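You operate a simulated robot arm through the tools that you are given. There is no shell and no other tool.

You are at the controls of a simulated two-armed robot. One attempt, no reset.

Task
Pump the oiler up to about its upper mark, then turn the air back on.
Fine: shut the main air lever, open the vent lever and let the tool gauge fall to 0 before you pump; shut the vent before you open the main.
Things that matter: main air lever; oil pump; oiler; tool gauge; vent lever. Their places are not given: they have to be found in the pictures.

Only the result counts: the job must be done as asked and must still hold three seconds after the hand-in. Knocking over, shifting, dropping, spilling or breaking anything else fails it.

Robot
Two 7-joint arms with fingered hands on one trunk that stands fixed in place. Base frame: the origin is at the foot of the trunk, x ahead of it, y to its left, z up; the work surface is at about z = 0.78. Units: m, rad, N and s.
The left shoulder is at [0.07, 0.142, 1.314], the right one opposite. With the tool pointing down near the work surface each hand reaches from about 0.1 to 0.72 m from the base axis, measured 20 degrees to its own side. Payload 3.6 kg a hand.
Tool frame (each hand has its own): the origin (TCP) lies between the finger pads and is the grasp point; the fingertips stand 0.025 m ahead of it; z points along the fingers, y is the line along which they close. Largest opening 0.088 m; the body of the gripper starts 0.029 m behind the TCP. The gripper is a hand of 5 fingers: y runs from the thumb to the fingers, the wrist lies at [-0.013, -0.097, -0.162] in the tool frame, and closing takes about 1.5 s.
Orientation is that of the tool frame in the base frame, as a unit quaternion [w, x, y, z]. With the fingers straight down and the wrist toward the robot, the tool's x, y and z point along [0, 1, 0], [1, 0, 0] and [0, 0, -1] of the base frame.

Tools
- The arms move only by the tool servo_tool. It takes "left_steps", "right_steps" or both (then of equal length, played together; a hand with none holds still); each is a list of rows, each an object (a shift or turn left out is 0, a gripper value left out holds the last) with "delta_pos": the shift along the tool's x, y, z in m, a list of three; "rotation": the turn, a rotation vector about the tool's x, y, z in rad, a list of three; "hand": the opening, from 0 (shut) to 1 (fully open). In form: [{"delta_pos": [x, y, z], "rotation": [wx, wy, wz], "hand": hand}, ...]. A call has 1 to 20 rows; each row shifts and turns the commanded pose from where the row before left it, along the tool's axes as they then stand. Rows are played at 5 a second. More than 0.05 m and 0.15 rad between two rows, or a gripper value outside its range, and nothing of the call is played. A pose out of reach is approached as far as the arm can. The call stops where the force on the tool passes 90 N (or 10 N more than at its start, if that is more) or the arm is blocked; 0.2 s more then pass. Each finger travels about 0.072 m/s and halts on what it meets, pressing with about 26 N; the grip force reading is that of the motor and also rises with nothing between the fingers. The clock runs only during rows and for 0.2 s after the last one: add rows that do not move to give the fingers time. It gives the time, the measured TCP pose, the force on the tool (base axes), the opening and the grip force at its end, in the units of the frame above (readings bear some noise), with the torque about the TCP (base axes, N m) and any sound that the robot's microphone picked up.
- Cameras (640 x 400 px; columns grow to the right, rows downward): "scene" is now at [0.126, -0.0479, 1.5463]; the picture's right is [-0.53, -0.85, 0.00], its down [-0.47, 0.29, -0.84] and it looks along [0.71, -0.44, -0.55] (base axes); focal length 314 px, centre (320, 200). "left" rides on the left gripper at [-0.059, -0.079, -0.105] in its tool frame; the picture's right is [-0.73, -0.32, 0.61], its down [0.62, -0.68, 0.38] and it looks along [0.29, 0.66, 0.70] (tool axes); focal length 234 px, centre (320, 200). "right" rides on the right gripper at [0.059, -0.079, -0.105] in its tool frame; the picture's right is [-0.73, 0.32, -0.61], its down [-0.62, -0.68, 0.38] and it looks along [-0.29, 0.66, 0.70] (tool axes); focal length 234 px, centre (320, 200).
- get_image(camera): a new picture of that camera. It takes no simulated time.
- slide_trunk(by): slides the trunk up (or, below 0, down) by that many m; the arms and the scene camera ride with it, the base frame stays. It gives what a move gives, with no picture.
- set_grasp(shape, hand): the hand has 5 fingers and takes this shape, open, in about a second: jaw (thumb against the fingers, like two jaws); tri (thumb and two fingers); tip (a fingertip pinch); poke (one finger out to press); point (the index stretched); flat (the hand flat); cup (the hand cupped); fist (a fist). The gripper value then closes the fingers along that shape, each until it touches; the sizes above hold for jaw. It gives what a move gives, with no picture.
- pan_tilt(pan, tilt): turns the head with the scene camera to pan (to the left, within 1.501 rad either way) and tilt (down, from -0.506 to 1.204), counted from straight ahead of the robot. It gives what a move gives.
- measure_at(camera, pixels): for up to 12 pixels [column, row] of the newest picture of that camera ("zoom" is the newest enlarged one), the place [x, y, z] in the base frame of the surface seen there, good to about 0.002 m. It takes no simulated time.
- inspect(camera, box): a new picture of the part [left, top, right, bottom] of that camera's present view, enlarged. It takes no simulated time.
- close_job(): hands the job in; it is judged then, once.

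Leave the grippers open and the arms clear of the work at the hand-in unless told otherwise.

The tools are called after "Call:" as name(argument=value, ...) on one line, values as JSON. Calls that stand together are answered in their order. servo_tool: Moves the arms, as the interface text tells. Its arguments: {"type":"object","properties":{"left_steps":{"type":"array"},"right_steps":{"type":"array"}},"required":[]} The other tools are called the same way: slide_trunk (by) slides the trunk up or down; set_grasp (shape, hand) gives the hand a shape; pan_tilt (pan, tilt) turns the head that bears the scene camera; get_image (camera) takes a picture; measure_at (camera, pixels) gives the place of the surface under pixels of a picture; inspect (camera, box) takes an enlarged picture of a part of a camera's view; close_job () hands the job in.

At the start:

```text
time_s: 0.0
left_tool_pos: [0.4719, -0.0169, 1.3631]
left_orientation: [0.0, 0.707, 0.707, 0.0]
left_wrist_force: [-0.2, 0.2, -0.4]
left_ft_torque: [0.03, -0.01, -0.03]
left_grip_width: 0.0876
left_grip_force: 0.1
left_shape: jaw
right_tool_pos: [0.3312, -0.4609, 1.3711]
right_orientation: [0.0, 0.707, 0.707, 0.0]
right_wrist_force: [0.6, -0.2, -0.2]
right_ft_torque: [-0.01, 0.01, -0.02]
right_grip_width: 0.0874
right_grip_force: 0.1
right_shape: jaw
trunk travel left (down, up): [-0.85, 0.09]
head pan, tilt: [-0.559, 0.581]
```

scene: 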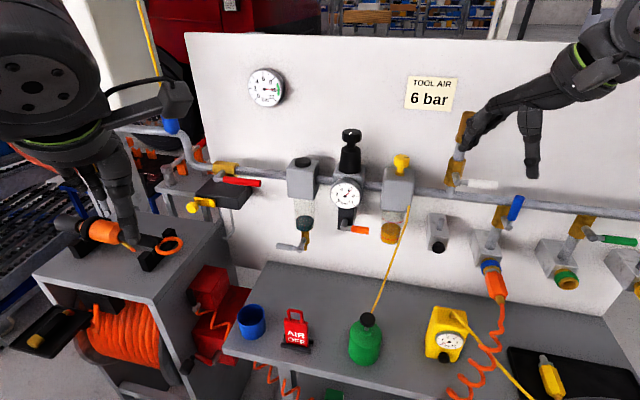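
right: 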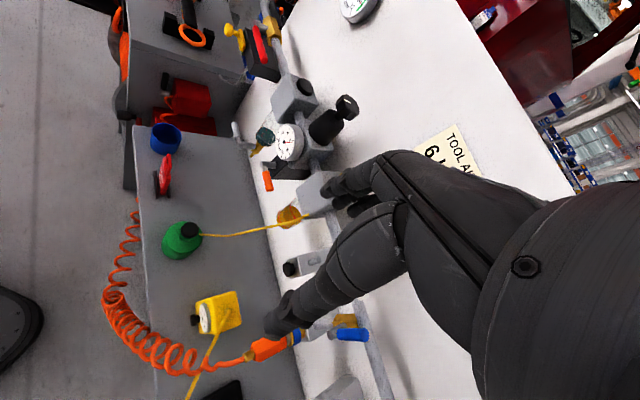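
left: 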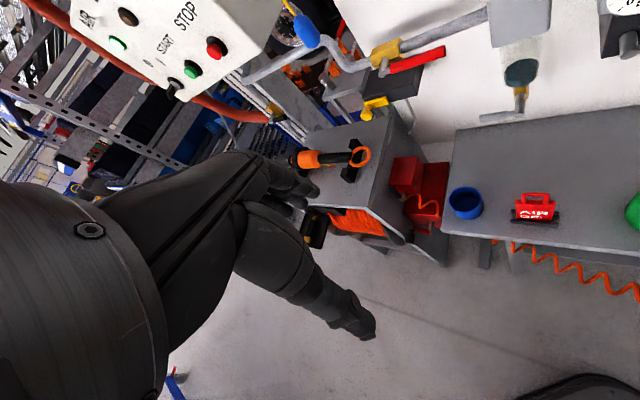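

I see a wall panel with an air line: a red lever at about (240,181), a filter at (302,180), a regulator with a gauge at (346,193), an oiler at (397,190) and several valves to the right. I'll enlarge parts of the scene to identify each one.

Call:
inspect(camera="scene", box=[170, 100, 330, 260])

Call:
inspect(camera="scene", box=[280, 110, 440, 270])

Call:
inspect(camera="scene", box=[400, 90, 640, 310])

Call:
inspect(camera="scene", box=[220, 260, 540, 400])

Call:
inspect(camera="scene", box=[230, 50, 310, 120])

```text
2.50 times, centred on (250, 180) of scene
```

zoom: 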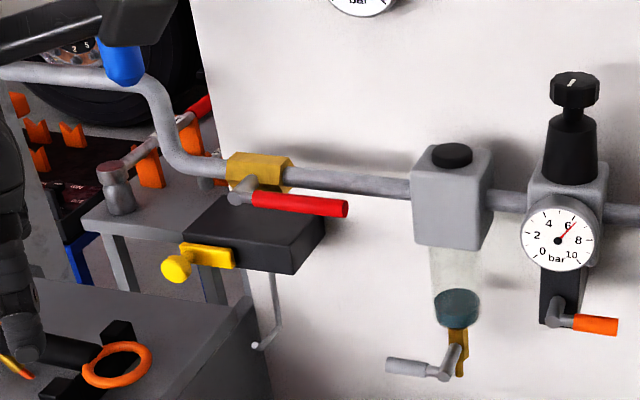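

```text
2.50 times, centred on (360, 190) of scene
```

zoom: 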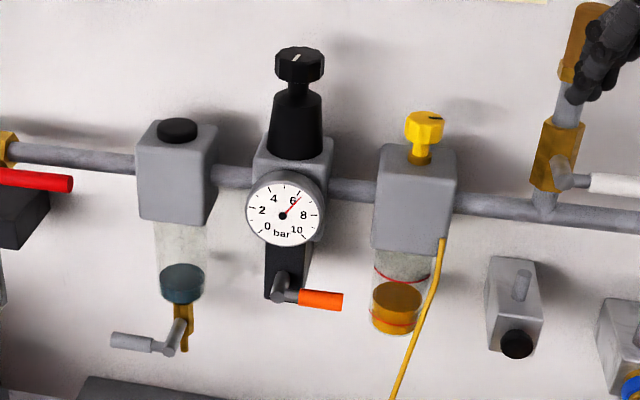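

```text
1.82 times, centred on (520, 200) of scene
```

zoom: 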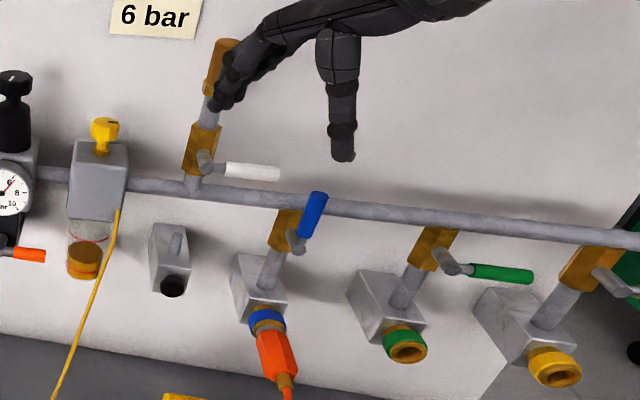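

```text
2.00 times, centred on (380, 330) of scene
```

zoom: 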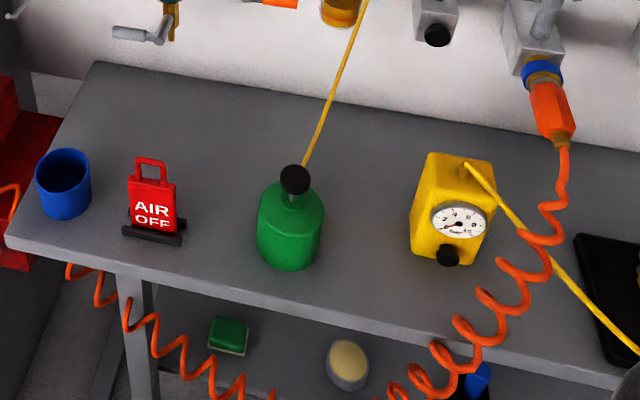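

```text
5.71 times, centred on (270, 85) of scene
```

zoom: 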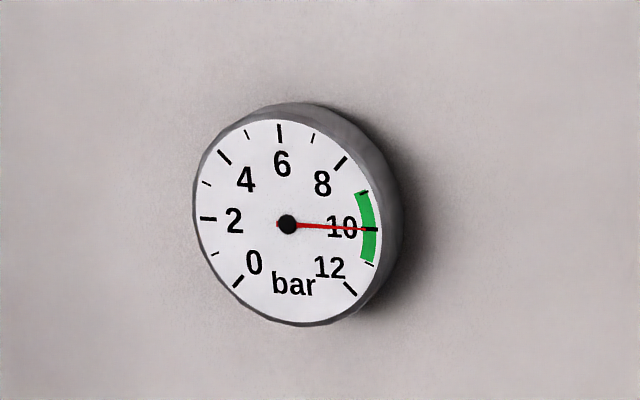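

The red lever at (240,181) lies along the pipe, so it looks like the open main. The green can with a yellow hose to the oiler looks like the pump. I'll pan the head further right to see the rest, then get closer views of the gauges.

Call:
pan_tilt(pan=-0.9, tilt=0.65)

Call:
get_image(camera="scene")

Call:
inspect(camera="scene", box=[180, 200, 400, 340])

Call:
inspect(camera="scene", box=[380, 60, 640, 300])

```text
time_s: 0.8
left_tool_pos: [0.4732, -0.0158, 1.3634]
left_orientation: [0.0, 0.707, 0.707, -0.001]
left_wrist_force: [0.5, -0.1, -0.2]
left_ft_torque: [0.02, -0.02, -0.01]
left_grip_width: 0.0874
left_grip_force: 0.0
left_shape: jaw
right_tool_pos: [0.3295, -0.461, 1.3722]
right_orientation: [0.0, 0.707, 0.707, 0.0]
right_wrist_force: [-0.5, -0.3, 0.5]
right_ft_torque: [-0.02, 0.0, 0.01]
right_grip_width: 0.0877
right_grip_force: 0.1
right_shape: jaw
trunk travel left (down, up): [-0.85, 0.09]
head pan, tilt: [-0.901, 0.649]
```

```text
taken
```

scene: 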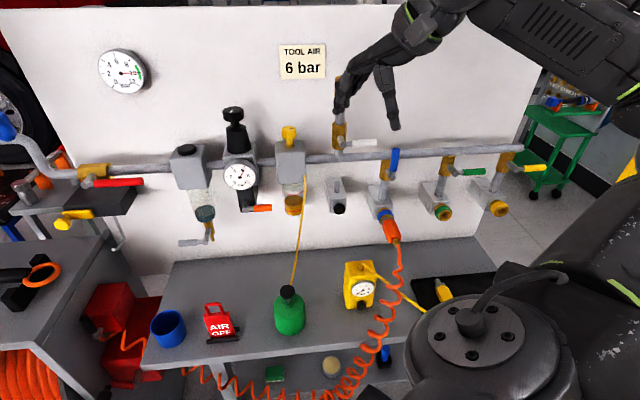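

```text
2.86 times, centred on (290, 270) of scene
```

zoom: 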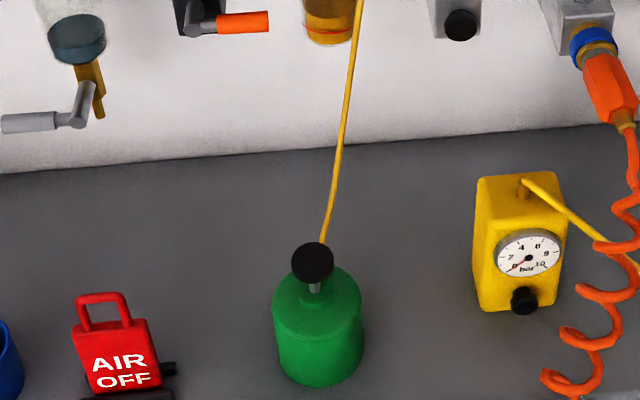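

```text
1.67 times, centred on (510, 180) of scene
```

zoom: 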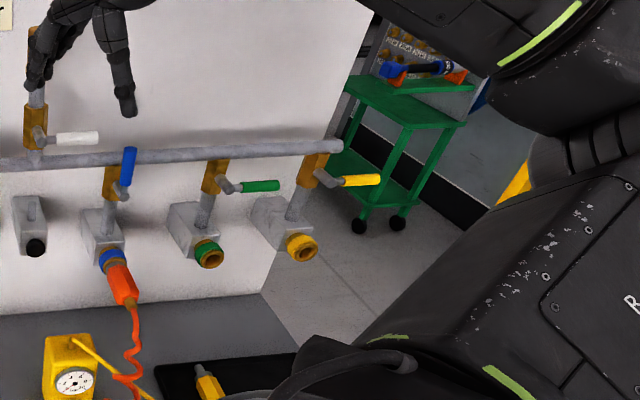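

The white lever at (362,143) sits on an upright branch with a brass piece on top (probably a silencer), and an orange lever hangs under the regulator. I'll measure places and look closer at both.

Call:
measure_at(camera="scene", pixels=[[92, 170], [90, 184], [140, 182], [240, 176], [258, 209], [289, 133], [290, 160], [339, 138], [375, 142], [288, 292], [288, 315], [340, 85]])

Call:
inspect(camera="scene", box=[210, 100, 330, 230])

Call:
inspect(camera="scene", box=[310, 60, 430, 230])

Call:
inspect(camera="scene", box=[30, 140, 170, 260])

```text
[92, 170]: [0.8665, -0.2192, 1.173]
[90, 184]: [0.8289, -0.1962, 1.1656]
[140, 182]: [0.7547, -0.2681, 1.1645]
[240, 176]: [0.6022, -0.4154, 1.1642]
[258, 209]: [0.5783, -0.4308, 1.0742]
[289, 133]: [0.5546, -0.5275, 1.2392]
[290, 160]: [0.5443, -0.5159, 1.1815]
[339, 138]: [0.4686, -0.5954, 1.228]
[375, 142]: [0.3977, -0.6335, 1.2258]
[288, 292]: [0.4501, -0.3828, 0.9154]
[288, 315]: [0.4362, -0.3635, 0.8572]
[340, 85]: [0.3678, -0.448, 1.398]
```

```text
3.08 times, centred on (270, 165) of scene
```

zoom: 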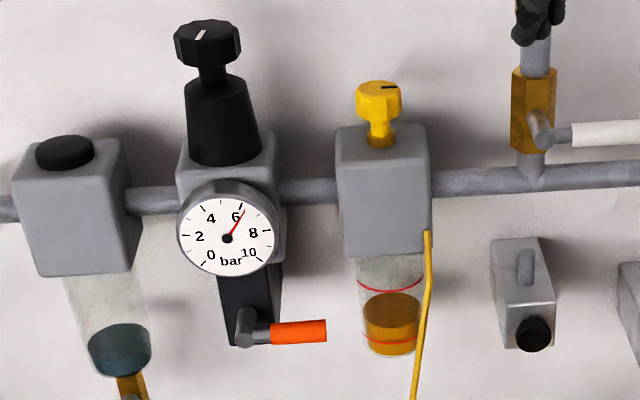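

```text
2.35 times, centred on (370, 145) of scene
```

zoom: 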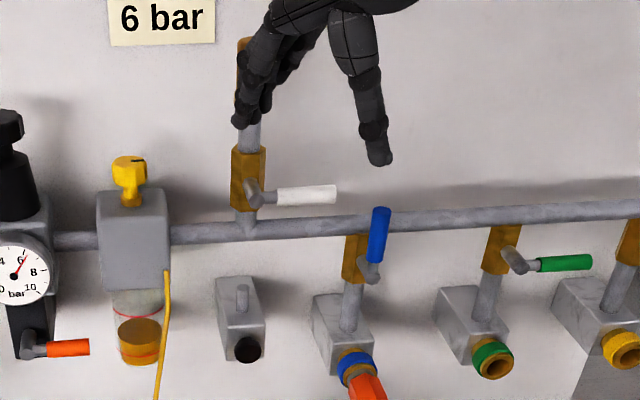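

```text
3.33 times, centred on (100, 200) of scene
```

zoom: 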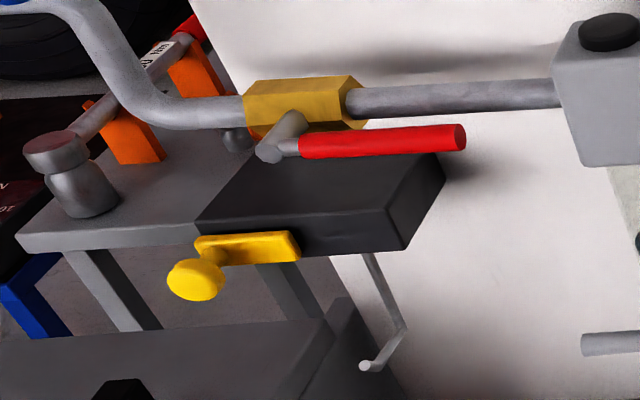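

Now I'll turn the head toward the red lever to look at it and at the black box with the yellow knob below it. I need to know whether anything there blocks the lever.

Call:
pan_tilt(pan=-0.3, tilt=0.45)

Call:
get_image(camera="scene")

Call:
inspect(camera="scene", box=[240, 140, 480, 290])

```text
time_s: 1.8
left_tool_pos: [0.4724, -0.0176, 1.3631]
left_orientation: [0.0, 0.707, 0.707, 0.001]
left_wrist_force: [-0.2, -1.1, 0.2]
left_ft_torque: [0.0, -0.02, -0.02]
left_grip_width: 0.0875
left_grip_force: 0.1
left_shape: jaw
right_tool_pos: [0.3307, -0.4619, 1.3708]
right_orientation: [-0.001, 0.707, 0.707, 0.001]
right_wrist_force: [0.0, -0.2, -0.7]
right_ft_torque: [-0.03, 0.0, -0.02]
right_grip_width: 0.0874
right_grip_force: 0.0
right_shape: jaw
trunk travel left (down, up): [-0.85, 0.09]
head pan, tilt: [-0.3, 0.45]
```

```text
taken
```

scene: 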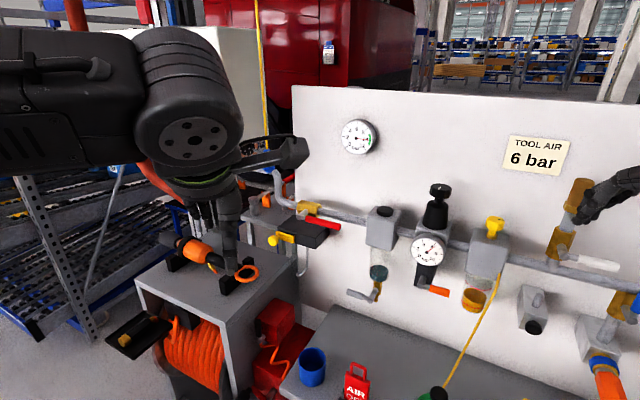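

```text
2.67 times, centred on (360, 215) of scene
```

zoom: 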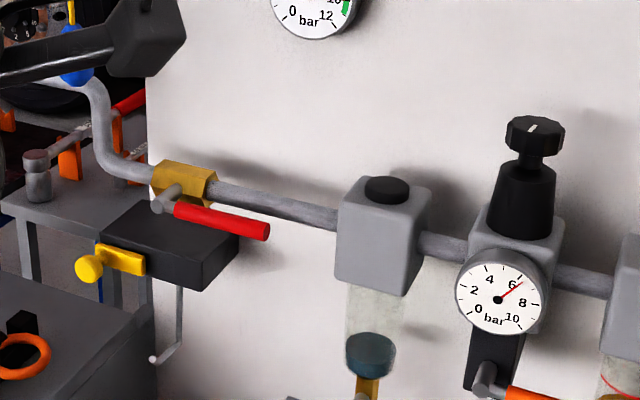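

I'll measure the lever, the black box, the pipe and the wall from this enlarged picture to get the geometry.

Call:
measure_at(camera="zoom", pixels=[[162, 206], [182, 212], [265, 231], [210, 172], [150, 210], [105, 235], [205, 265], [205, 288], [238, 238], [90, 268], [130, 262], [170, 240]])

Call:
measure_at(camera="scene", pixels=[[400, 150], [470, 180], [320, 150], [345, 216], [420, 280], [445, 292], [363, 296], [284, 245], [305, 270], [297, 272], [495, 222], [470, 300]])

```text
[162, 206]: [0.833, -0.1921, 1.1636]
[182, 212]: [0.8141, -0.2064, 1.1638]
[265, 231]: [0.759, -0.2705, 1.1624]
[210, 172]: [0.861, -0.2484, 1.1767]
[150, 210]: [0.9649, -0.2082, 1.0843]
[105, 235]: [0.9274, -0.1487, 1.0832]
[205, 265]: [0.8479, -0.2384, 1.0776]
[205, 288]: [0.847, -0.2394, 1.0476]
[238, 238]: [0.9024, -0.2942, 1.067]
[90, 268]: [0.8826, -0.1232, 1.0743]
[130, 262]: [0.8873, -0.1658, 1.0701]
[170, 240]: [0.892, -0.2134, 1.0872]
```

```text
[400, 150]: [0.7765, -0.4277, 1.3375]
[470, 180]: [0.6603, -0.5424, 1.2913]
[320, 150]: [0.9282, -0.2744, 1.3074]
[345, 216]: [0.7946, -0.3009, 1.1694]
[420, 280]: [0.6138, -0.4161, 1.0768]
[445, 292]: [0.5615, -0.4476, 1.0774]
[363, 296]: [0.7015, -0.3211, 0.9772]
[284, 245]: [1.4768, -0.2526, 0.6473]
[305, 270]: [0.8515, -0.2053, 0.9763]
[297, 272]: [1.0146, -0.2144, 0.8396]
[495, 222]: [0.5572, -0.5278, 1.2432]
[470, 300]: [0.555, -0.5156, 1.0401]
```

The wall faces the robot at 45°: its direction along the pipe is (-0.707,-0.707), and its plane satisfies x−y≈1.204. The red lever's pivot is near (0.833,-0.192,1.164). I'll enlarge the red lever, the orange lever and the white lever further to see their stops and shapes.

Call:
inspect(camera="scene", box=[262, 185, 352, 285])

Call:
inspect(camera="scene", box=[395, 175, 515, 325])

Call:
inspect(camera="scene", box=[520, 150, 640, 350])

```text
4.00 times, centred on (307, 235) of scene
```

zoom: 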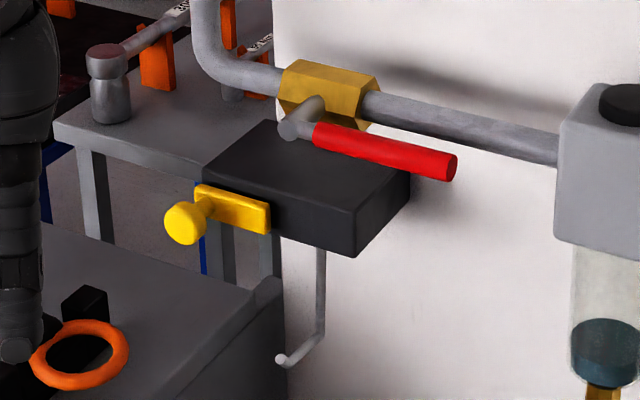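

```text
2.67 times, centred on (455, 250) of scene
```

zoom: 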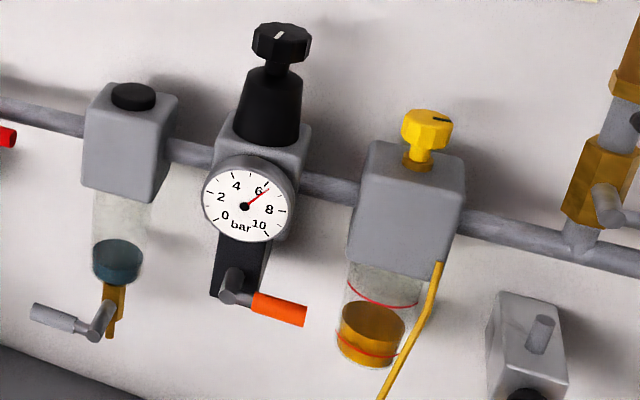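

```text
2.00 times, centred on (580, 250) of scene
```

zoom: 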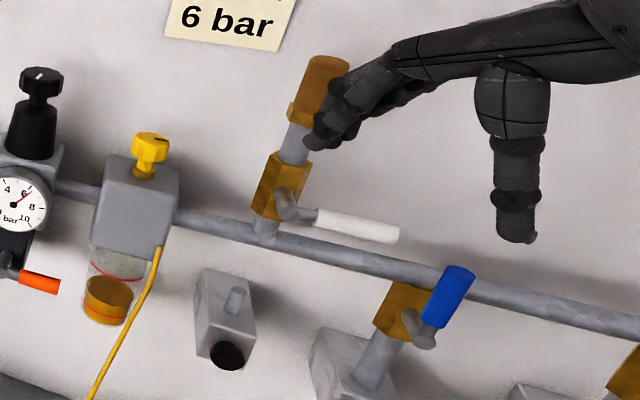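

The black box carries a yellow lock slide, and below it hangs a hook for the tag, so I take the red lever as the main. The white lever, with the silencer on top, I take as the vent. Both arms will need room, so I'll look left to see where the left hand can be parked.

Call:
pan_tilt(pan=0.5, tilt=0.5)

Call:
get_image(camera="scene")

```text
time_s: 3.0
left_tool_pos: [0.4721, -0.0176, 1.3642]
left_orientation: [0.0, 0.707, 0.708, 0.0]
left_wrist_force: [0.4, 0.4, -0.5]
left_ft_torque: [-0.02, 0.0, -0.01]
left_grip_width: 0.0877
left_grip_force: 0.0
left_shape: jaw
right_tool_pos: [0.3295, -0.4611, 1.3709]
right_orientation: [0.001, 0.707, 0.707, 0.001]
right_wrist_force: [-0.5, -0.2, -1.0]
right_ft_torque: [0.0, -0.01, -0.05]
right_grip_width: 0.0877
right_grip_force: 0.1
right_shape: jaw
trunk travel left (down, up): [-0.85, 0.09]
head pan, tilt: [0.499, 0.499]
```

```text
taken
```

scene: 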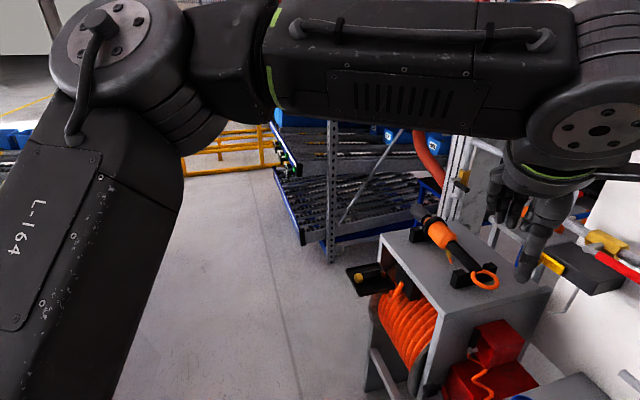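

There is free floor to the left, so I'll move the left hand back and left in eight steps to clear the working area.

Call:
servo_tool(left_steps=[{"delta_pos": [0.04, -0.015, 0]}, {"delta_pos": [0.04, -0.015, 0]}, {"delta_pos": [0.04, -0.015, 0]}, {"delta_pos": [0.04, -0.015, 0]}, {"delta_pos": [0.04, -0.015, 0]}, {"delta_pos": [0.04, -0.015, 0]}, {"delta_pos": [0.04, -0.015, 0]}, {"delta_pos": [0.04, -0.015, 0]}])

Call:
set_grasp(shape="point", hand="right")

Call:
pan_tilt(pan=-0.7, tilt=0.45)

Call:
get_image(camera="scene")

Call:
get_image(camera="right")

```text
time_s: 4.8
left_tool_pos: [0.3958, 0.2776, 1.3483]
left_orientation: [0.001, 0.707, 0.707, -0.001]
left_wrist_force: [-0.4, 0.9, -0.2]
left_ft_torque: [0.0, -0.01, 0.02]
left_grip_width: 0.0878
left_grip_force: 0.1
left_shape: jaw
left hand out of reach, approached as far as the arm can: row 7, 8
right_tool_pos: [0.3311, -0.4606, 1.3702]
right_orientation: [0.0, 0.708, 0.707, 0.0]
right_wrist_force: [-0.5, -0.6, -0.9]
right_ft_torque: [0.03, 0.0, 0.0]
right_grip_width: 0.0874
right_grip_force: 0.0
right_shape: jaw
trunk travel left (down, up): [-0.85, 0.09]
head pan, tilt: [0.499, 0.499]
```

```text
time_s: 5.7
left_tool_pos: [0.3937, 0.275, 1.3504]
left_orientation: [0.001, 0.707, 0.707, 0.001]
left_wrist_force: [-0.1, 0.5, -0.3]
left_ft_torque: [0.0, 0.0, 0.01]
left_grip_width: 0.0878
left_grip_force: 0.0
left_shape: jaw
right_tool_pos: [0.3304, -0.4609, 1.3711]
right_orientation: [0.0, 0.707, 0.707, 0.0]
right_wrist_force: [-0.5, -0.5, -0.7]
right_ft_torque: [-0.01, 0.03, -0.01]
right_grip_width: 0.0806
right_grip_force: 0.1
right_shape: point
trunk travel left (down, up): [-0.85, 0.09]
head pan, tilt: [0.499, 0.499]
```

```text
time_s: 7.1
left_tool_pos: [0.3957, 0.2763, 1.3496]
left_orientation: [0.001, 0.707, 0.707, 0.001]
left_wrist_force: [0.8, 0.7, 0.4]
left_ft_torque: [0.0, 0.02, 0.06]
left_grip_width: 0.0876
left_grip_force: 0.1
left_shape: jaw
right_tool_pos: [0.3291, -0.4617, 1.3706]
right_orientation: [0.0, 0.707, 0.707, 0.0]
right_wrist_force: [0.8, 0.5, 0.3]
right_ft_torque: [0.01, 0.0, 0.01]
right_grip_width: 0.0806
right_grip_force: 0.1
right_shape: point
trunk travel left (down, up): [-0.85, 0.09]
head pan, tilt: [-0.7, 0.45]
```

```text
taken
```

scene: 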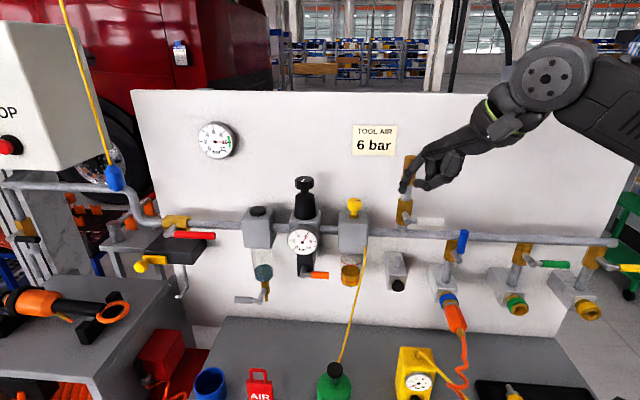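

```text
taken
```

right: 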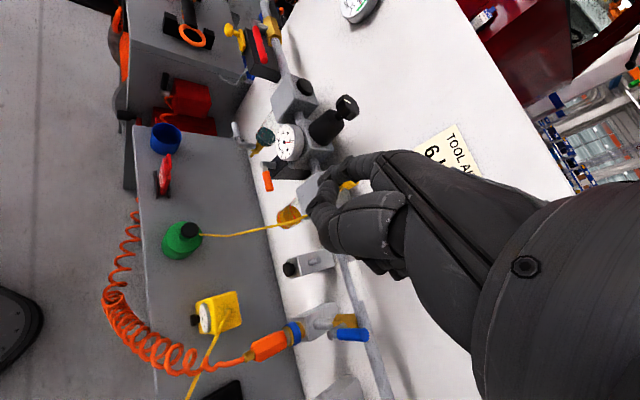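

The scene now shows everything well. I'll enlarge the right hand at about (440,165) to find where the stretched index tip lies relative to the TCP.

Call:
inspect(camera="scene", box=[380, 110, 520, 210])

Call:
inspect(camera="right", box=[280, 130, 440, 290])

```text
4.00 times, centred on (450, 160) of scene
```

zoom: 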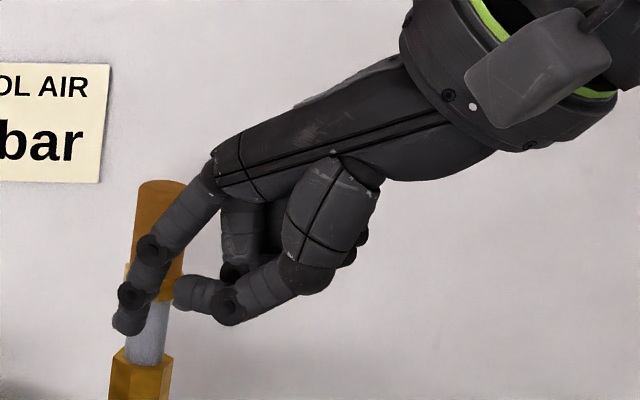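

```text
2.50 times, centred on (360, 210) of right
```

zoom: 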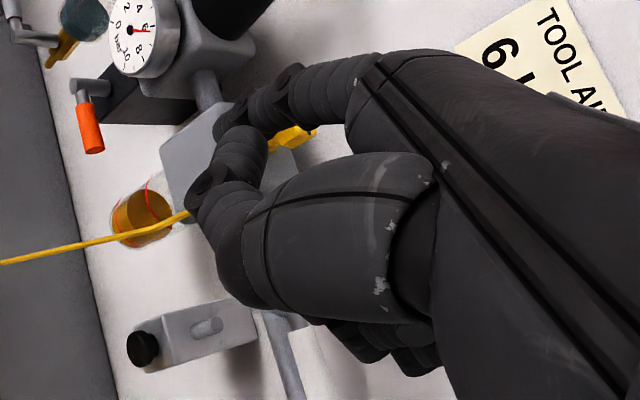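

I'll measure the index tip and thumb on the scene picture itself: tip at about (409,188), thumb tip at about (425,182).

Call:
inspect(camera="scene", box=[380, 110, 520, 210])

Call:
measure_at(camera="zoom", pixels=[[122, 322], [132, 295], [152, 248], [185, 290], [228, 305], [205, 180], [320, 200], [345, 250], [160, 190]])

Call:
measure_at(camera="scene", pixels=[[395, 188], [405, 225], [403, 212], [440, 221], [420, 221], [302, 182], [302, 242], [318, 275], [352, 205], [350, 235], [349, 270], [335, 372]])

```text
4.00 times, centred on (450, 160) of scene
```

zoom: 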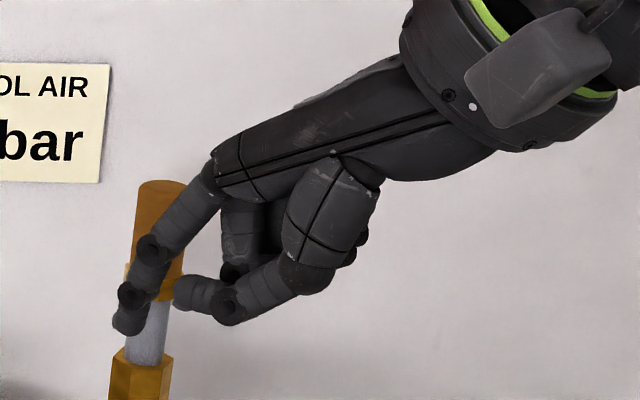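

```text
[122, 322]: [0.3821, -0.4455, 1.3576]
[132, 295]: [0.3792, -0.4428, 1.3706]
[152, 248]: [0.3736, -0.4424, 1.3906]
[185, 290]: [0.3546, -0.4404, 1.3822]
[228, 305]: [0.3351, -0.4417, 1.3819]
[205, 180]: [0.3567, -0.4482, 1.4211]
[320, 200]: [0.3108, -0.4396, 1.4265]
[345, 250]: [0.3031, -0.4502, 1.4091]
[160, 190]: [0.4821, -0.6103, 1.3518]
```

```text
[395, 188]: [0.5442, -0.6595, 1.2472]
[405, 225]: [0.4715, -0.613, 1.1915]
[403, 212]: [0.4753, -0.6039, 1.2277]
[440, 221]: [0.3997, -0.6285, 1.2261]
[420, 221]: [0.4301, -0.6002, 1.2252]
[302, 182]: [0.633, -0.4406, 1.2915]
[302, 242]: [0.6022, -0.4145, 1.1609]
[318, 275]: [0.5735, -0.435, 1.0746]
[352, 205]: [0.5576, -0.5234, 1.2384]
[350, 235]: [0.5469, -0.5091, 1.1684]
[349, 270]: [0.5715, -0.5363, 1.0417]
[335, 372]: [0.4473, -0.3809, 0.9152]
```

The index tip sits at roughly (0.01, 0.05, 0.02) in the tool frame, with the thumb close by. I'll try the "poke" shape for comparison and slide the trunk down 0.15 m to bring the shoulders nearer the lever height. Nothing lies beneath the hands there.

Call:
set_grasp(shape="poke", hand="right")

Call:
slide_trunk(by=-0.15)

Call:
get_image(camera="scene")

Call:
inspect(camera="scene", box=[380, 110, 520, 210])

```text
time_s: 8.0
left_tool_pos: [0.3949, 0.2762, 1.3491]
left_orientation: [0.001, 0.707, 0.707, 0.001]
left_wrist_force: [-0.2, -0.3, 0.0]
left_ft_torque: [0.02, 0.01, 0.03]
left_grip_width: 0.0876
left_grip_force: 0.1
left_shape: jaw
right_tool_pos: [0.3302, -0.461, 1.371]
right_orientation: [0.001, 0.707, 0.707, 0.001]
right_wrist_force: [1.1, -0.4, -0.2]
right_ft_torque: [-0.02, -0.01, -0.01]
right_grip_width: 0.0
right_grip_force: 0.1
right_shape: poke
trunk travel left (down, up): [-0.85, 0.09]
head pan, tilt: [-0.7, 0.45]
```

```text
time_s: 9.7
left_tool_pos: [0.3951, 0.2769, 1.1996]
left_orientation: [0.001, 0.707, 0.707, 0.001]
left_wrist_force: [-0.1, -0.1, 0.5]
left_ft_torque: [-0.02, -0.02, -0.02]
left_grip_width: 0.0877
left_grip_force: 0.0
left_shape: jaw
right_tool_pos: [0.33, -0.4607, 1.2209]
right_orientation: [0.0, 0.708, 0.706, 0.0]
right_wrist_force: [0.5, -0.2, -0.4]
right_ft_torque: [0.02, 0.01, 0.03]
right_grip_width: 0.0
right_grip_force: 0.1
right_shape: poke
trunk travel left (down, up): [-0.7, 0.24]
head pan, tilt: [-0.7, 0.45]
```

```text
taken
```

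scene: 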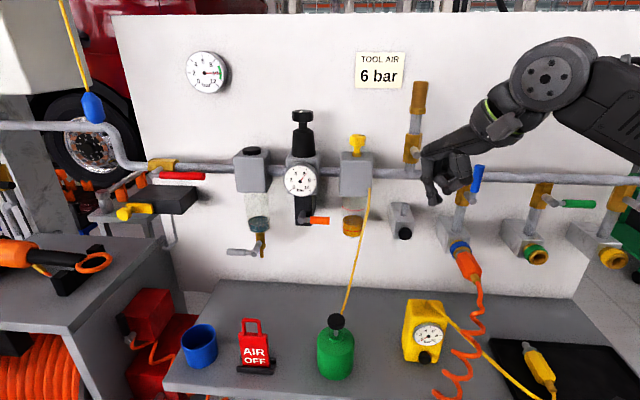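

```text
4.00 times, centred on (450, 160) of scene
```

zoom: 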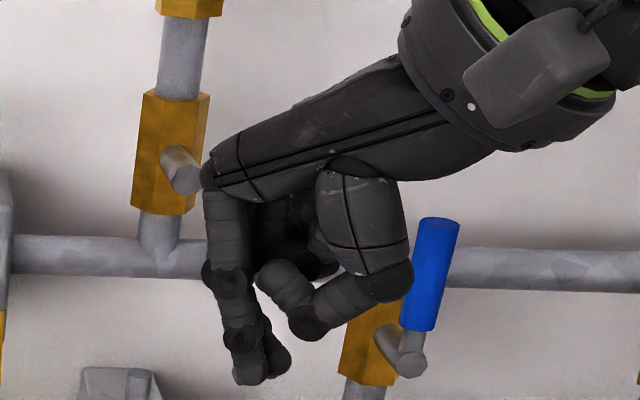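

In poke shape the index points straight along the tool axis and the thumb is tucked. I'll measure its tip at zoom (248,372), along with the other fingers.

Call:
measure_at(camera="zoom", pixels=[[248, 372], [240, 335], [226, 282], [278, 358], [305, 322], [275, 275], [215, 165], [365, 240], [228, 240]])

Call:
get_image(camera="right")

```text
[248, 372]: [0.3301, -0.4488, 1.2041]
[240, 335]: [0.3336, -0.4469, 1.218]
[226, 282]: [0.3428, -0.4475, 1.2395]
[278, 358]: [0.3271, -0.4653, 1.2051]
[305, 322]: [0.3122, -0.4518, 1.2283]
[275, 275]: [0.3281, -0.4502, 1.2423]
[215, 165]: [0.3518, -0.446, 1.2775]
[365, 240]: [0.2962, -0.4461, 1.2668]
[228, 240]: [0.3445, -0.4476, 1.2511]
```

```text
taken
```

right: 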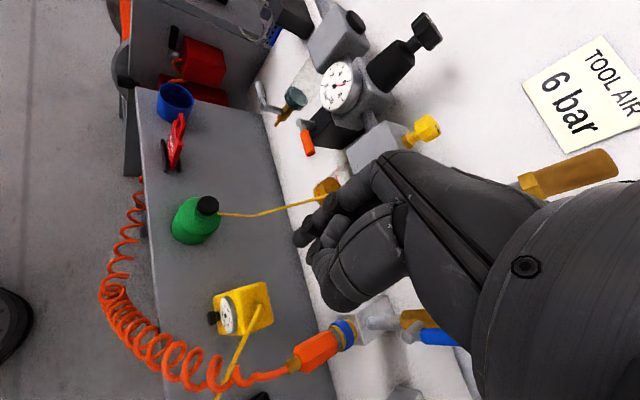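

In poke shape the tip lies almost on the tool axis, about 0.02 m ahead of the TCP, which suits both levers and the pump. I'll move the right hand parallel to the wall at about 0.29 m from it, toward the red lever.

Call:
servo_tool(right_steps=[{"delta_pos": [0.029, 0.03, -0.001]}, {"delta_pos": [0.029, 0.03, -0.001]}, {"delta_pos": [0.029, 0.03, -0.001]}, {"delta_pos": [0.029, 0.03, -0.001]}, {"delta_pos": [0.029, 0.03, -0.001]}, {"delta_pos": [0.029, 0.03, -0.001]}, {"delta_pos": [0.029, 0.03, -0.001]}, {"delta_pos": [0.029, 0.03, -0.001]}, {"delta_pos": [0.029, 0.03, -0.001]}])

```text
time_s: 11.7
left_tool_pos: [0.3971, 0.2779, 1.199]
left_orientation: [0.0, 0.707, 0.707, -0.001]
left_wrist_force: [0.7, -0.7, 0.6]
left_ft_torque: [0.01, 0.02, 0.02]
left_grip_width: 0.0878
left_grip_force: 0.0
left_shape: jaw
right_tool_pos: [0.6056, -0.1976, 1.2278]
right_orientation: [0.0, 0.707, 0.707, -0.001]
right_wrist_force: [-0.1, -0.6, 0.0]
right_ft_torque: [-0.01, 0.03, -0.01]
right_grip_width: 0.0002
right_grip_force: 0.1
right_shape: poke
trunk travel left (down, up): [-0.7, 0.24]
head pan, tilt: [-0.7, 0.45]
```

The hand arrived at (0.606,-0.198,1.228) as planned. Next I'll pitch the tool up so the finger points forward, then yaw it about 30° to the right toward the wall.

Call:
servo_tool(right_steps=[{"rotation": [-0.1428, 0, 0]}, {"rotation": [-0.1428, 0, 0]}, {"rotation": [-0.1428, 0, 0]}, {"rotation": [-0.1428, 0, 0]}, {"rotation": [-0.1428, 0, 0]}, {"rotation": [-0.1428, 0, 0]}, {"rotation": [-0.1428, 0, 0]}, {"rotation": [-0.1428, 0, 0]}, {"rotation": [-0.1428, 0, 0]}, {"rotation": [-0.1428, 0, 0]}, {"rotation": [-0.1428, 0, 0]}, {"rotation": [0, -0.131, 0]}, {"rotation": [0, -0.131, 0]}, {"rotation": [0, -0.131, 0]}, {"rotation": [0, -0.131, 0]}])

Call:
get_image(camera="scene")

Call:
get_image(camera="right")

```text
time_s: 14.9
left_tool_pos: [0.3948, 0.2762, 1.1981]
left_orientation: [0.0, 0.707, 0.708, 0.001]
left_wrist_force: [1.1, -0.5, 0.5]
left_ft_torque: [-0.02, 0.0, -0.01]
left_grip_width: 0.0877
left_grip_force: 0.1
left_shape: jaw
right_tool_pos: [0.6598, -0.2963, 1.3232]
right_orientation: [0.611, 0.611, 0.359, 0.353]
right_wrist_force: [0.6, -0.2, 0.3]
right_ft_torque: [-0.01, -0.01, -0.02]
right_grip_width: 0.0
right_grip_force: 0.0
right_shape: poke
right hand out of reach, approached as far as the arm can: row 12, 13, 14, 15
trunk travel left (down, up): [-0.7, 0.24]
head pan, tilt: [-0.7, 0.45]
```

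```text
taken
```

scene: 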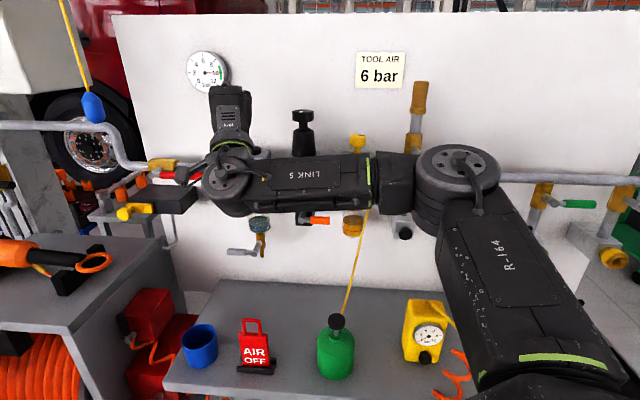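

```text
taken
```

right: 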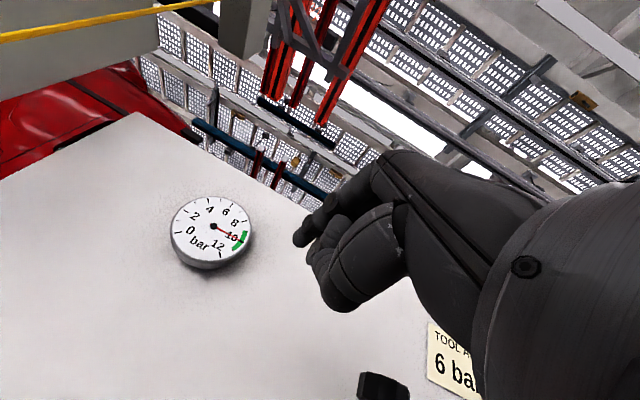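

The yaw exceeded the arm's range in this elbow pose: the hand is at (0.66,-0.30,1.32). The forearm comes from the right, so I'll undo the yaw to return to a reachable pose. After that I'll roll the hand so the wrist sits on the right.

Call:
servo_tool(right_steps=[{"rotation": [0, 0.131, 0]}, {"rotation": [0, 0.131, 0]}, {"rotation": [0, 0.131, 0]}, {"rotation": [0, 0.131, 0]}, {}])

```text
time_s: 16.1
left_tool_pos: [0.3955, 0.2763, 1.1998]
left_orientation: [0.001, 0.707, 0.707, 0.0]
left_wrist_force: [-0.3, -0.3, 0.1]
left_ft_torque: [-0.03, 0.01, 0.0]
left_grip_width: 0.0877
left_grip_force: 0.1
left_shape: jaw
right_tool_pos: [0.6602, -0.296, 1.324]
right_orientation: [0.5, 0.5, 0.501, 0.5]
right_wrist_force: [0.9, -0.5, 0.1]
right_ft_torque: [-0.01, -0.03, -0.05]
right_grip_width: 0.0
right_grip_force: 0.0
right_shape: poke
trunk travel left (down, up): [-0.7, 0.24]
head pan, tilt: [-0.7, 0.45]
```

The command pose follows the pose actually reached, and the hand now points straight ahead at (0.66,-0.296,1.324). I'll back it away from the wall by 0.1 m and then roll it −90° about its own axis, so the wrist comes to the right.

Call:
servo_tool(right_steps=[{"delta_pos": [0.02, 0, -0.04]}, {"delta_pos": [0.02, 0, -0.04]}, {"delta_pos": [0.02, 0, -0.03]}, {"rotation": [0, 0, -0.1428]}, {"rotation": [0, 0, -0.1428]}, {"rotation": [0, 0, -0.1428]}, {"rotation": [0, 0, -0.1428]}, {"rotation": [0, 0, -0.1428]}, {"rotation": [0, 0, -0.1428]}, {"rotation": [0, 0, -0.1428]}, {"rotation": [0, 0, -0.1428]}, {"rotation": [0, 0, -0.1428]}, {"rotation": [0, 0, -0.1428]}, {"rotation": [0, 0, -0.1428]}])

Call:
get_image(camera="scene")

Call:
get_image(camera="right")

```text
time_s: 19.1
left_tool_pos: [0.394, 0.2773, 1.199]
left_orientation: [0.002, 0.707, 0.707, 0.0]
left_wrist_force: [-0.1, -0.4, -0.3]
left_ft_torque: [0.04, 0.01, 0.0]
left_grip_width: 0.0878
left_grip_force: 0.1
left_shape: jaw
right_tool_pos: [0.5493, -0.2356, 1.3235]
right_orientation: [0.707, 0.0, 0.707, -0.001]
right_wrist_force: [0.2, -0.2, -0.3]
right_ft_torque: [0.02, 0.04, -0.01]
right_grip_width: 0.0
right_grip_force: 0.0
right_shape: poke
trunk travel left (down, up): [-0.7, 0.24]
head pan, tilt: [-0.7, 0.45]
```

```text
taken
```

scene: 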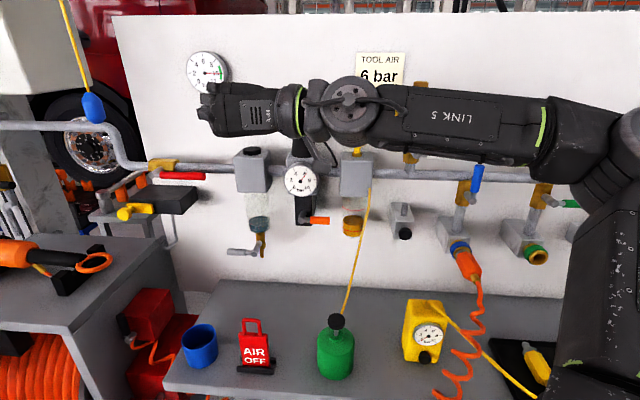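

```text
taken
```

right: 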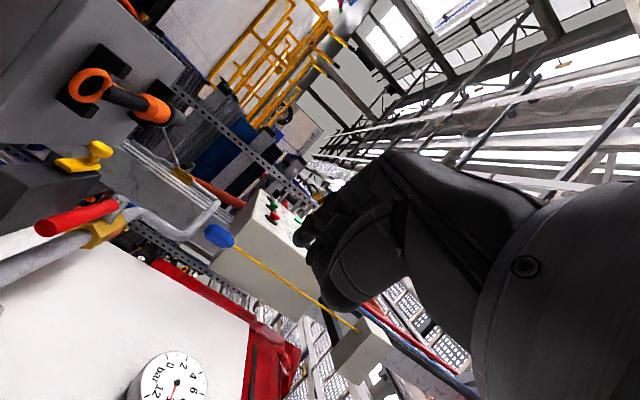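

The roll worked: finger points along +x, with the wrist to the right. Next I'll yaw 30° right toward the wall normal, checking that the pose holds.

Call:
servo_tool(right_steps=[{"rotation": [0.131, 0, 0]}, {"rotation": [0.131, 0, 0]}, {"rotation": [0.131, 0, 0]}, {"rotation": [0.131, 0, 0]}])

Call:
get_image(camera="scene")

Call:
get_image(camera="right")

```text
time_s: 20.1
left_tool_pos: [0.3949, 0.2764, 1.2007]
left_orientation: [0.0, 0.707, 0.708, -0.001]
left_wrist_force: [-0.1, 0.8, 0.1]
left_ft_torque: [0.01, 0.02, 0.01]
left_grip_width: 0.0876
left_grip_force: 0.0
left_shape: jaw
right_tool_pos: [0.55, -0.236, 1.3238]
right_orientation: [0.683, 0.183, 0.683, -0.185]
right_wrist_force: [0.6, 0.2, 0.3]
right_ft_torque: [-0.02, 0.03, -0.04]
right_grip_width: 0.0001
right_grip_force: 0.0
right_shape: poke
trunk travel left (down, up): [-0.7, 0.24]
head pan, tilt: [-0.7, 0.45]
```

```text
taken
```

scene: 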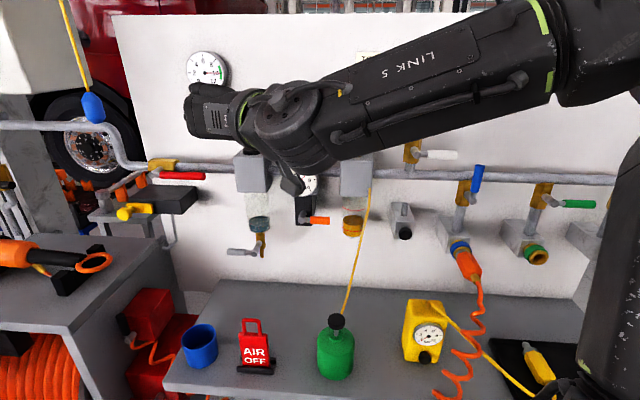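

```text
taken
```

right: 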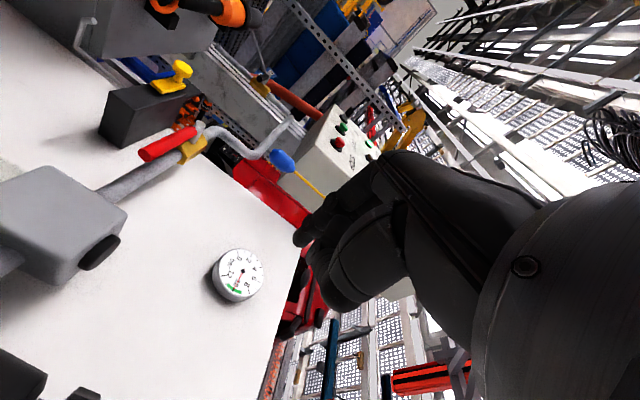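

This pose is held exactly. I'll now bring the fingertip to about 0.2 m in front of the wall and 0.045 m above the outer part of the red lever.

Call:
servo_tool(right_steps=[{"delta_pos": [0.0228, 0.0242, 0.0223]}, {"delta_pos": [0.0228, 0.0242, 0.0223]}, {"delta_pos": [0.0228, 0.0242, 0.0223]}, {"delta_pos": [0.0228, 0.0242, 0.0223]}, {"delta_pos": [0.0228, 0.0242, 0.0223]}, {}])

Call:
pan_tilt(pan=-0.3, tilt=0.4)

Call:
get_image(camera="scene")

Call:
get_image(camera="right")

```text
time_s: 21.5
left_tool_pos: [0.394, 0.2763, 1.2008]
left_orientation: [0.001, 0.707, 0.707, 0.001]
left_wrist_force: [0.0, -0.1, 1.3]
left_ft_torque: [0.0, -0.01, -0.01]
left_grip_width: 0.0876
left_grip_force: 0.0
left_shape: jaw
right_tool_pos: [0.7056, -0.1883, 1.2102]
right_orientation: [0.683, 0.183, 0.683, -0.183]
right_wrist_force: [0.3, 0.7, 0.1]
right_ft_torque: [-0.01, -0.02, 0.02]
right_grip_width: 0.0
right_grip_force: 0.1
right_shape: poke
trunk travel left (down, up): [-0.7, 0.24]
head pan, tilt: [-0.7, 0.45]
```

```text
time_s: 22.4
left_tool_pos: [0.3951, 0.2764, 1.1985]
left_orientation: [0.0, 0.707, 0.707, -0.001]
left_wrist_force: [-0.2, 0.5, 0.0]
left_ft_torque: [-0.07, 0.0, -0.01]
left_grip_width: 0.0879
left_grip_force: 0.0
left_shape: jaw
right_tool_pos: [0.7057, -0.188, 1.2098]
right_orientation: [0.683, 0.182, 0.683, -0.183]
right_wrist_force: [0.1, -0.3, 0.3]
right_ft_torque: [-0.02, -0.01, 0.0]
right_grip_width: 0.0001
right_grip_force: 0.1
right_shape: poke
trunk travel left (down, up): [-0.7, 0.24]
head pan, tilt: [-0.3, 0.4]
```

```text
taken
```

scene: 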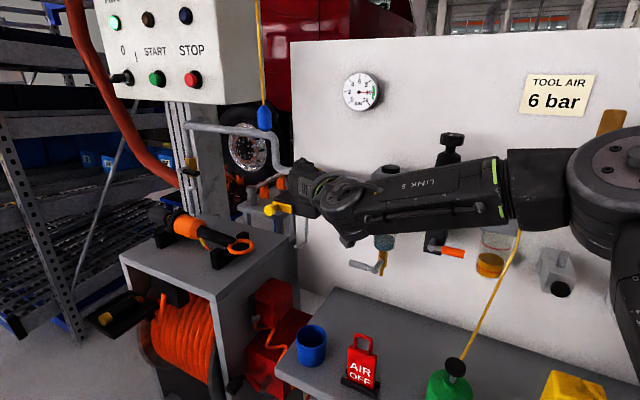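

```text
taken
```

right: 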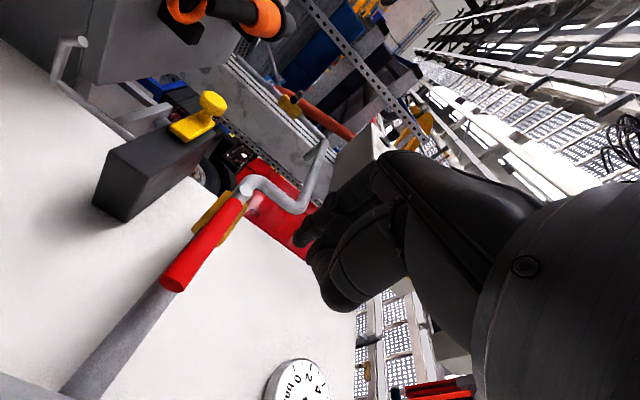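

In the right camera I see the red handle from about (185,275) to (240,195) and my fingertip near (303,240). I'll measure them to get the true offsets.

Call:
inspect(camera="right", box=[150, 130, 390, 330])

Call:
measure_at(camera="right", pixels=[[172, 278], [200, 250], [230, 208], [246, 188], [303, 240], [312, 225], [325, 260], [330, 290], [345, 240], [180, 130], [130, 190], [210, 100]])

```text
2.00 times, centred on (270, 230) of right
```

zoom: 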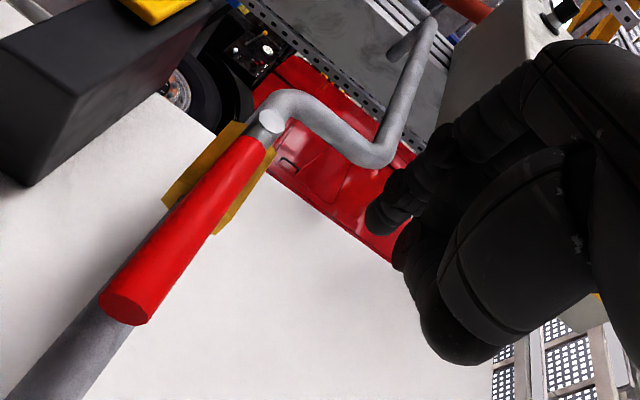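

```text
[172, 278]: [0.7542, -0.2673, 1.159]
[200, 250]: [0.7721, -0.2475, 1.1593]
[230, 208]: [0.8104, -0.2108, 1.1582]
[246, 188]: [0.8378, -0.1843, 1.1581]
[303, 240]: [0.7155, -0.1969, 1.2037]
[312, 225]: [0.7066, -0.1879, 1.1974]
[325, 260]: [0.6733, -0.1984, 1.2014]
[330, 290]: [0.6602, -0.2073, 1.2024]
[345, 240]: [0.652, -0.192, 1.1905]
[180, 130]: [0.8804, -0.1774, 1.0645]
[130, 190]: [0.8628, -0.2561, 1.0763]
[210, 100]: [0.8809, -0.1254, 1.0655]
```

The lever pivot is at about s=-0.46 along the wall, the handle is 0.116 m long and its axis lies 0.118 m off the wall. I'll push the finger in over the top of the handle, leaving about 2.5 cm clearance above it.

Call:
servo_tool(right_steps=[{"delta_pos": [0, -0.0056, 0.0327]}, {"delta_pos": [0, -0.0056, 0.0327]}, {"delta_pos": [0, -0.0056, 0.0327]}, {}])

Call:
get_image(camera="right")

Call:
inspect(camera="scene", box=[240, 140, 400, 260])

```text
time_s: 23.4
left_tool_pos: [0.394, 0.277, 1.2]
left_orientation: [0.001, 0.707, 0.707, 0.001]
left_wrist_force: [0.6, 0.0, 0.1]
left_ft_torque: [-0.05, 0.0, -0.04]
left_grip_width: 0.0876
left_grip_force: 0.1
left_shape: jaw
right_tool_pos: [0.7838, -0.2511, 1.207]
right_orientation: [0.684, 0.183, 0.682, -0.183]
right_wrist_force: [0.0, 0.0, -0.7]
right_ft_torque: [-0.04, 0.02, -0.02]
right_grip_width: 0.0
right_grip_force: 0.1
right_shape: poke
trunk travel left (down, up): [-0.7, 0.24]
head pan, tilt: [-0.3, 0.4]
```

```text
taken
```

right: 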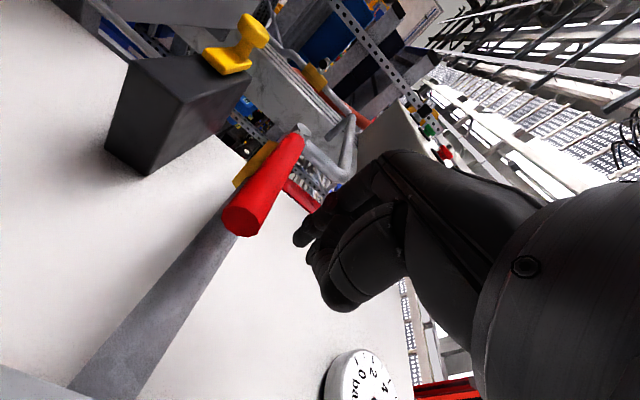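

```text
3.33 times, centred on (320, 200) of scene
```

zoom: 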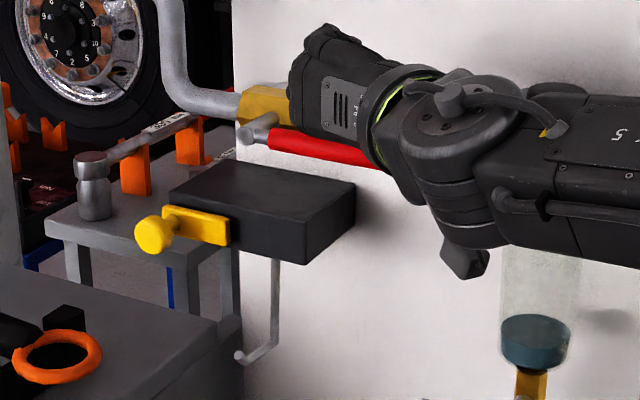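

The fingertip is over the handle (tip about 0.10 m off the wall). I'll press down about 4.5 cm, which should turn the lever some 15°, and check the force to see whether it gives.

Call:
servo_tool(right_steps=[{"delta_pos": [0.012, 0, 0]}, {"delta_pos": [0.012, 0, 0]}, {"delta_pos": [0.011, 0, 0]}, {"delta_pos": [0.011, 0, 0]}, {}])

Call:
get_image(camera="right")

Call:
inspect(camera="scene", box=[240, 140, 400, 260])

```text
time_s: 24.6
left_tool_pos: [0.3947, 0.2763, 1.1986]
left_orientation: [0.001, 0.707, 0.707, 0.0]
left_wrist_force: [-0.5, 0.3, 0.0]
left_ft_torque: [-0.04, 0.0, -0.03]
left_grip_width: 0.0877
left_grip_force: 0.1
left_shape: jaw
right_tool_pos: [0.7759, -0.2529, 1.1645]
right_orientation: [0.683, 0.183, 0.683, -0.184]
right_wrist_force: [0.6, 1.2, 1.6]
right_ft_torque: [0.02, 0.01, -0.04]
right_grip_width: 0.0
right_grip_force: 0.1
right_shape: poke
right hand out of reach, approached as far as the arm can: row 2, 4
trunk travel left (down, up): [-0.7, 0.24]
head pan, tilt: [-0.3, 0.4]
```

```text
taken
```

right: 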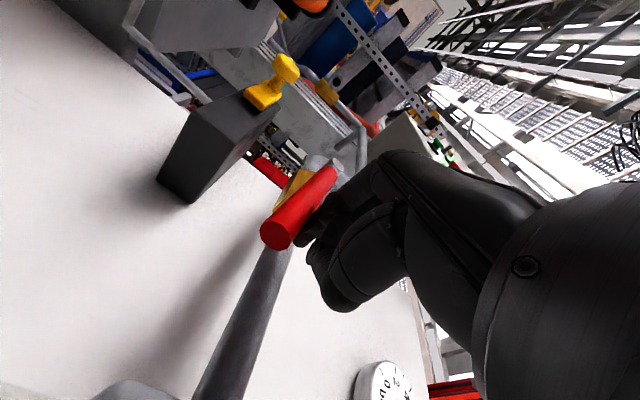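

```text
3.33 times, centred on (320, 200) of scene
```

zoom: 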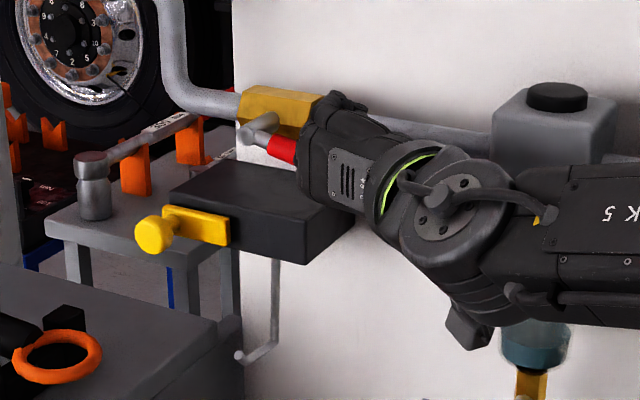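

The lever turns down easily (only 1–2 N), so shutting means turning down. The arm is near a joint limit in this pose, so I'll reduce the yaw a little and check whether reach is restored.

Call:
servo_tool(right_steps=[{"rotation": [-0.1, 0, 0]}, {"rotation": [-0.1, 0, 0]}, {}])

```text
time_s: 25.4
left_tool_pos: [0.395, 0.2758, 1.2005]
left_orientation: [0.0, 0.707, 0.707, 0.0]
left_wrist_force: [0.3, -0.2, 0.2]
left_ft_torque: [-0.04, 0.0, 0.01]
left_grip_width: 0.0877
left_grip_force: 0.0
left_shape: jaw
right_tool_pos: [0.7744, -0.2537, 1.1659]
right_orientation: [0.697, 0.113, 0.699, -0.113]
right_wrist_force: [0.7, 0.7, -0.1]
right_ft_torque: [0.0, 0.01, 0.01]
right_grip_width: 0.0001
right_grip_force: 0.1
right_shape: poke
trunk travel left (down, up): [-0.7, 0.24]
head pan, tilt: [-0.3, 0.4]
```

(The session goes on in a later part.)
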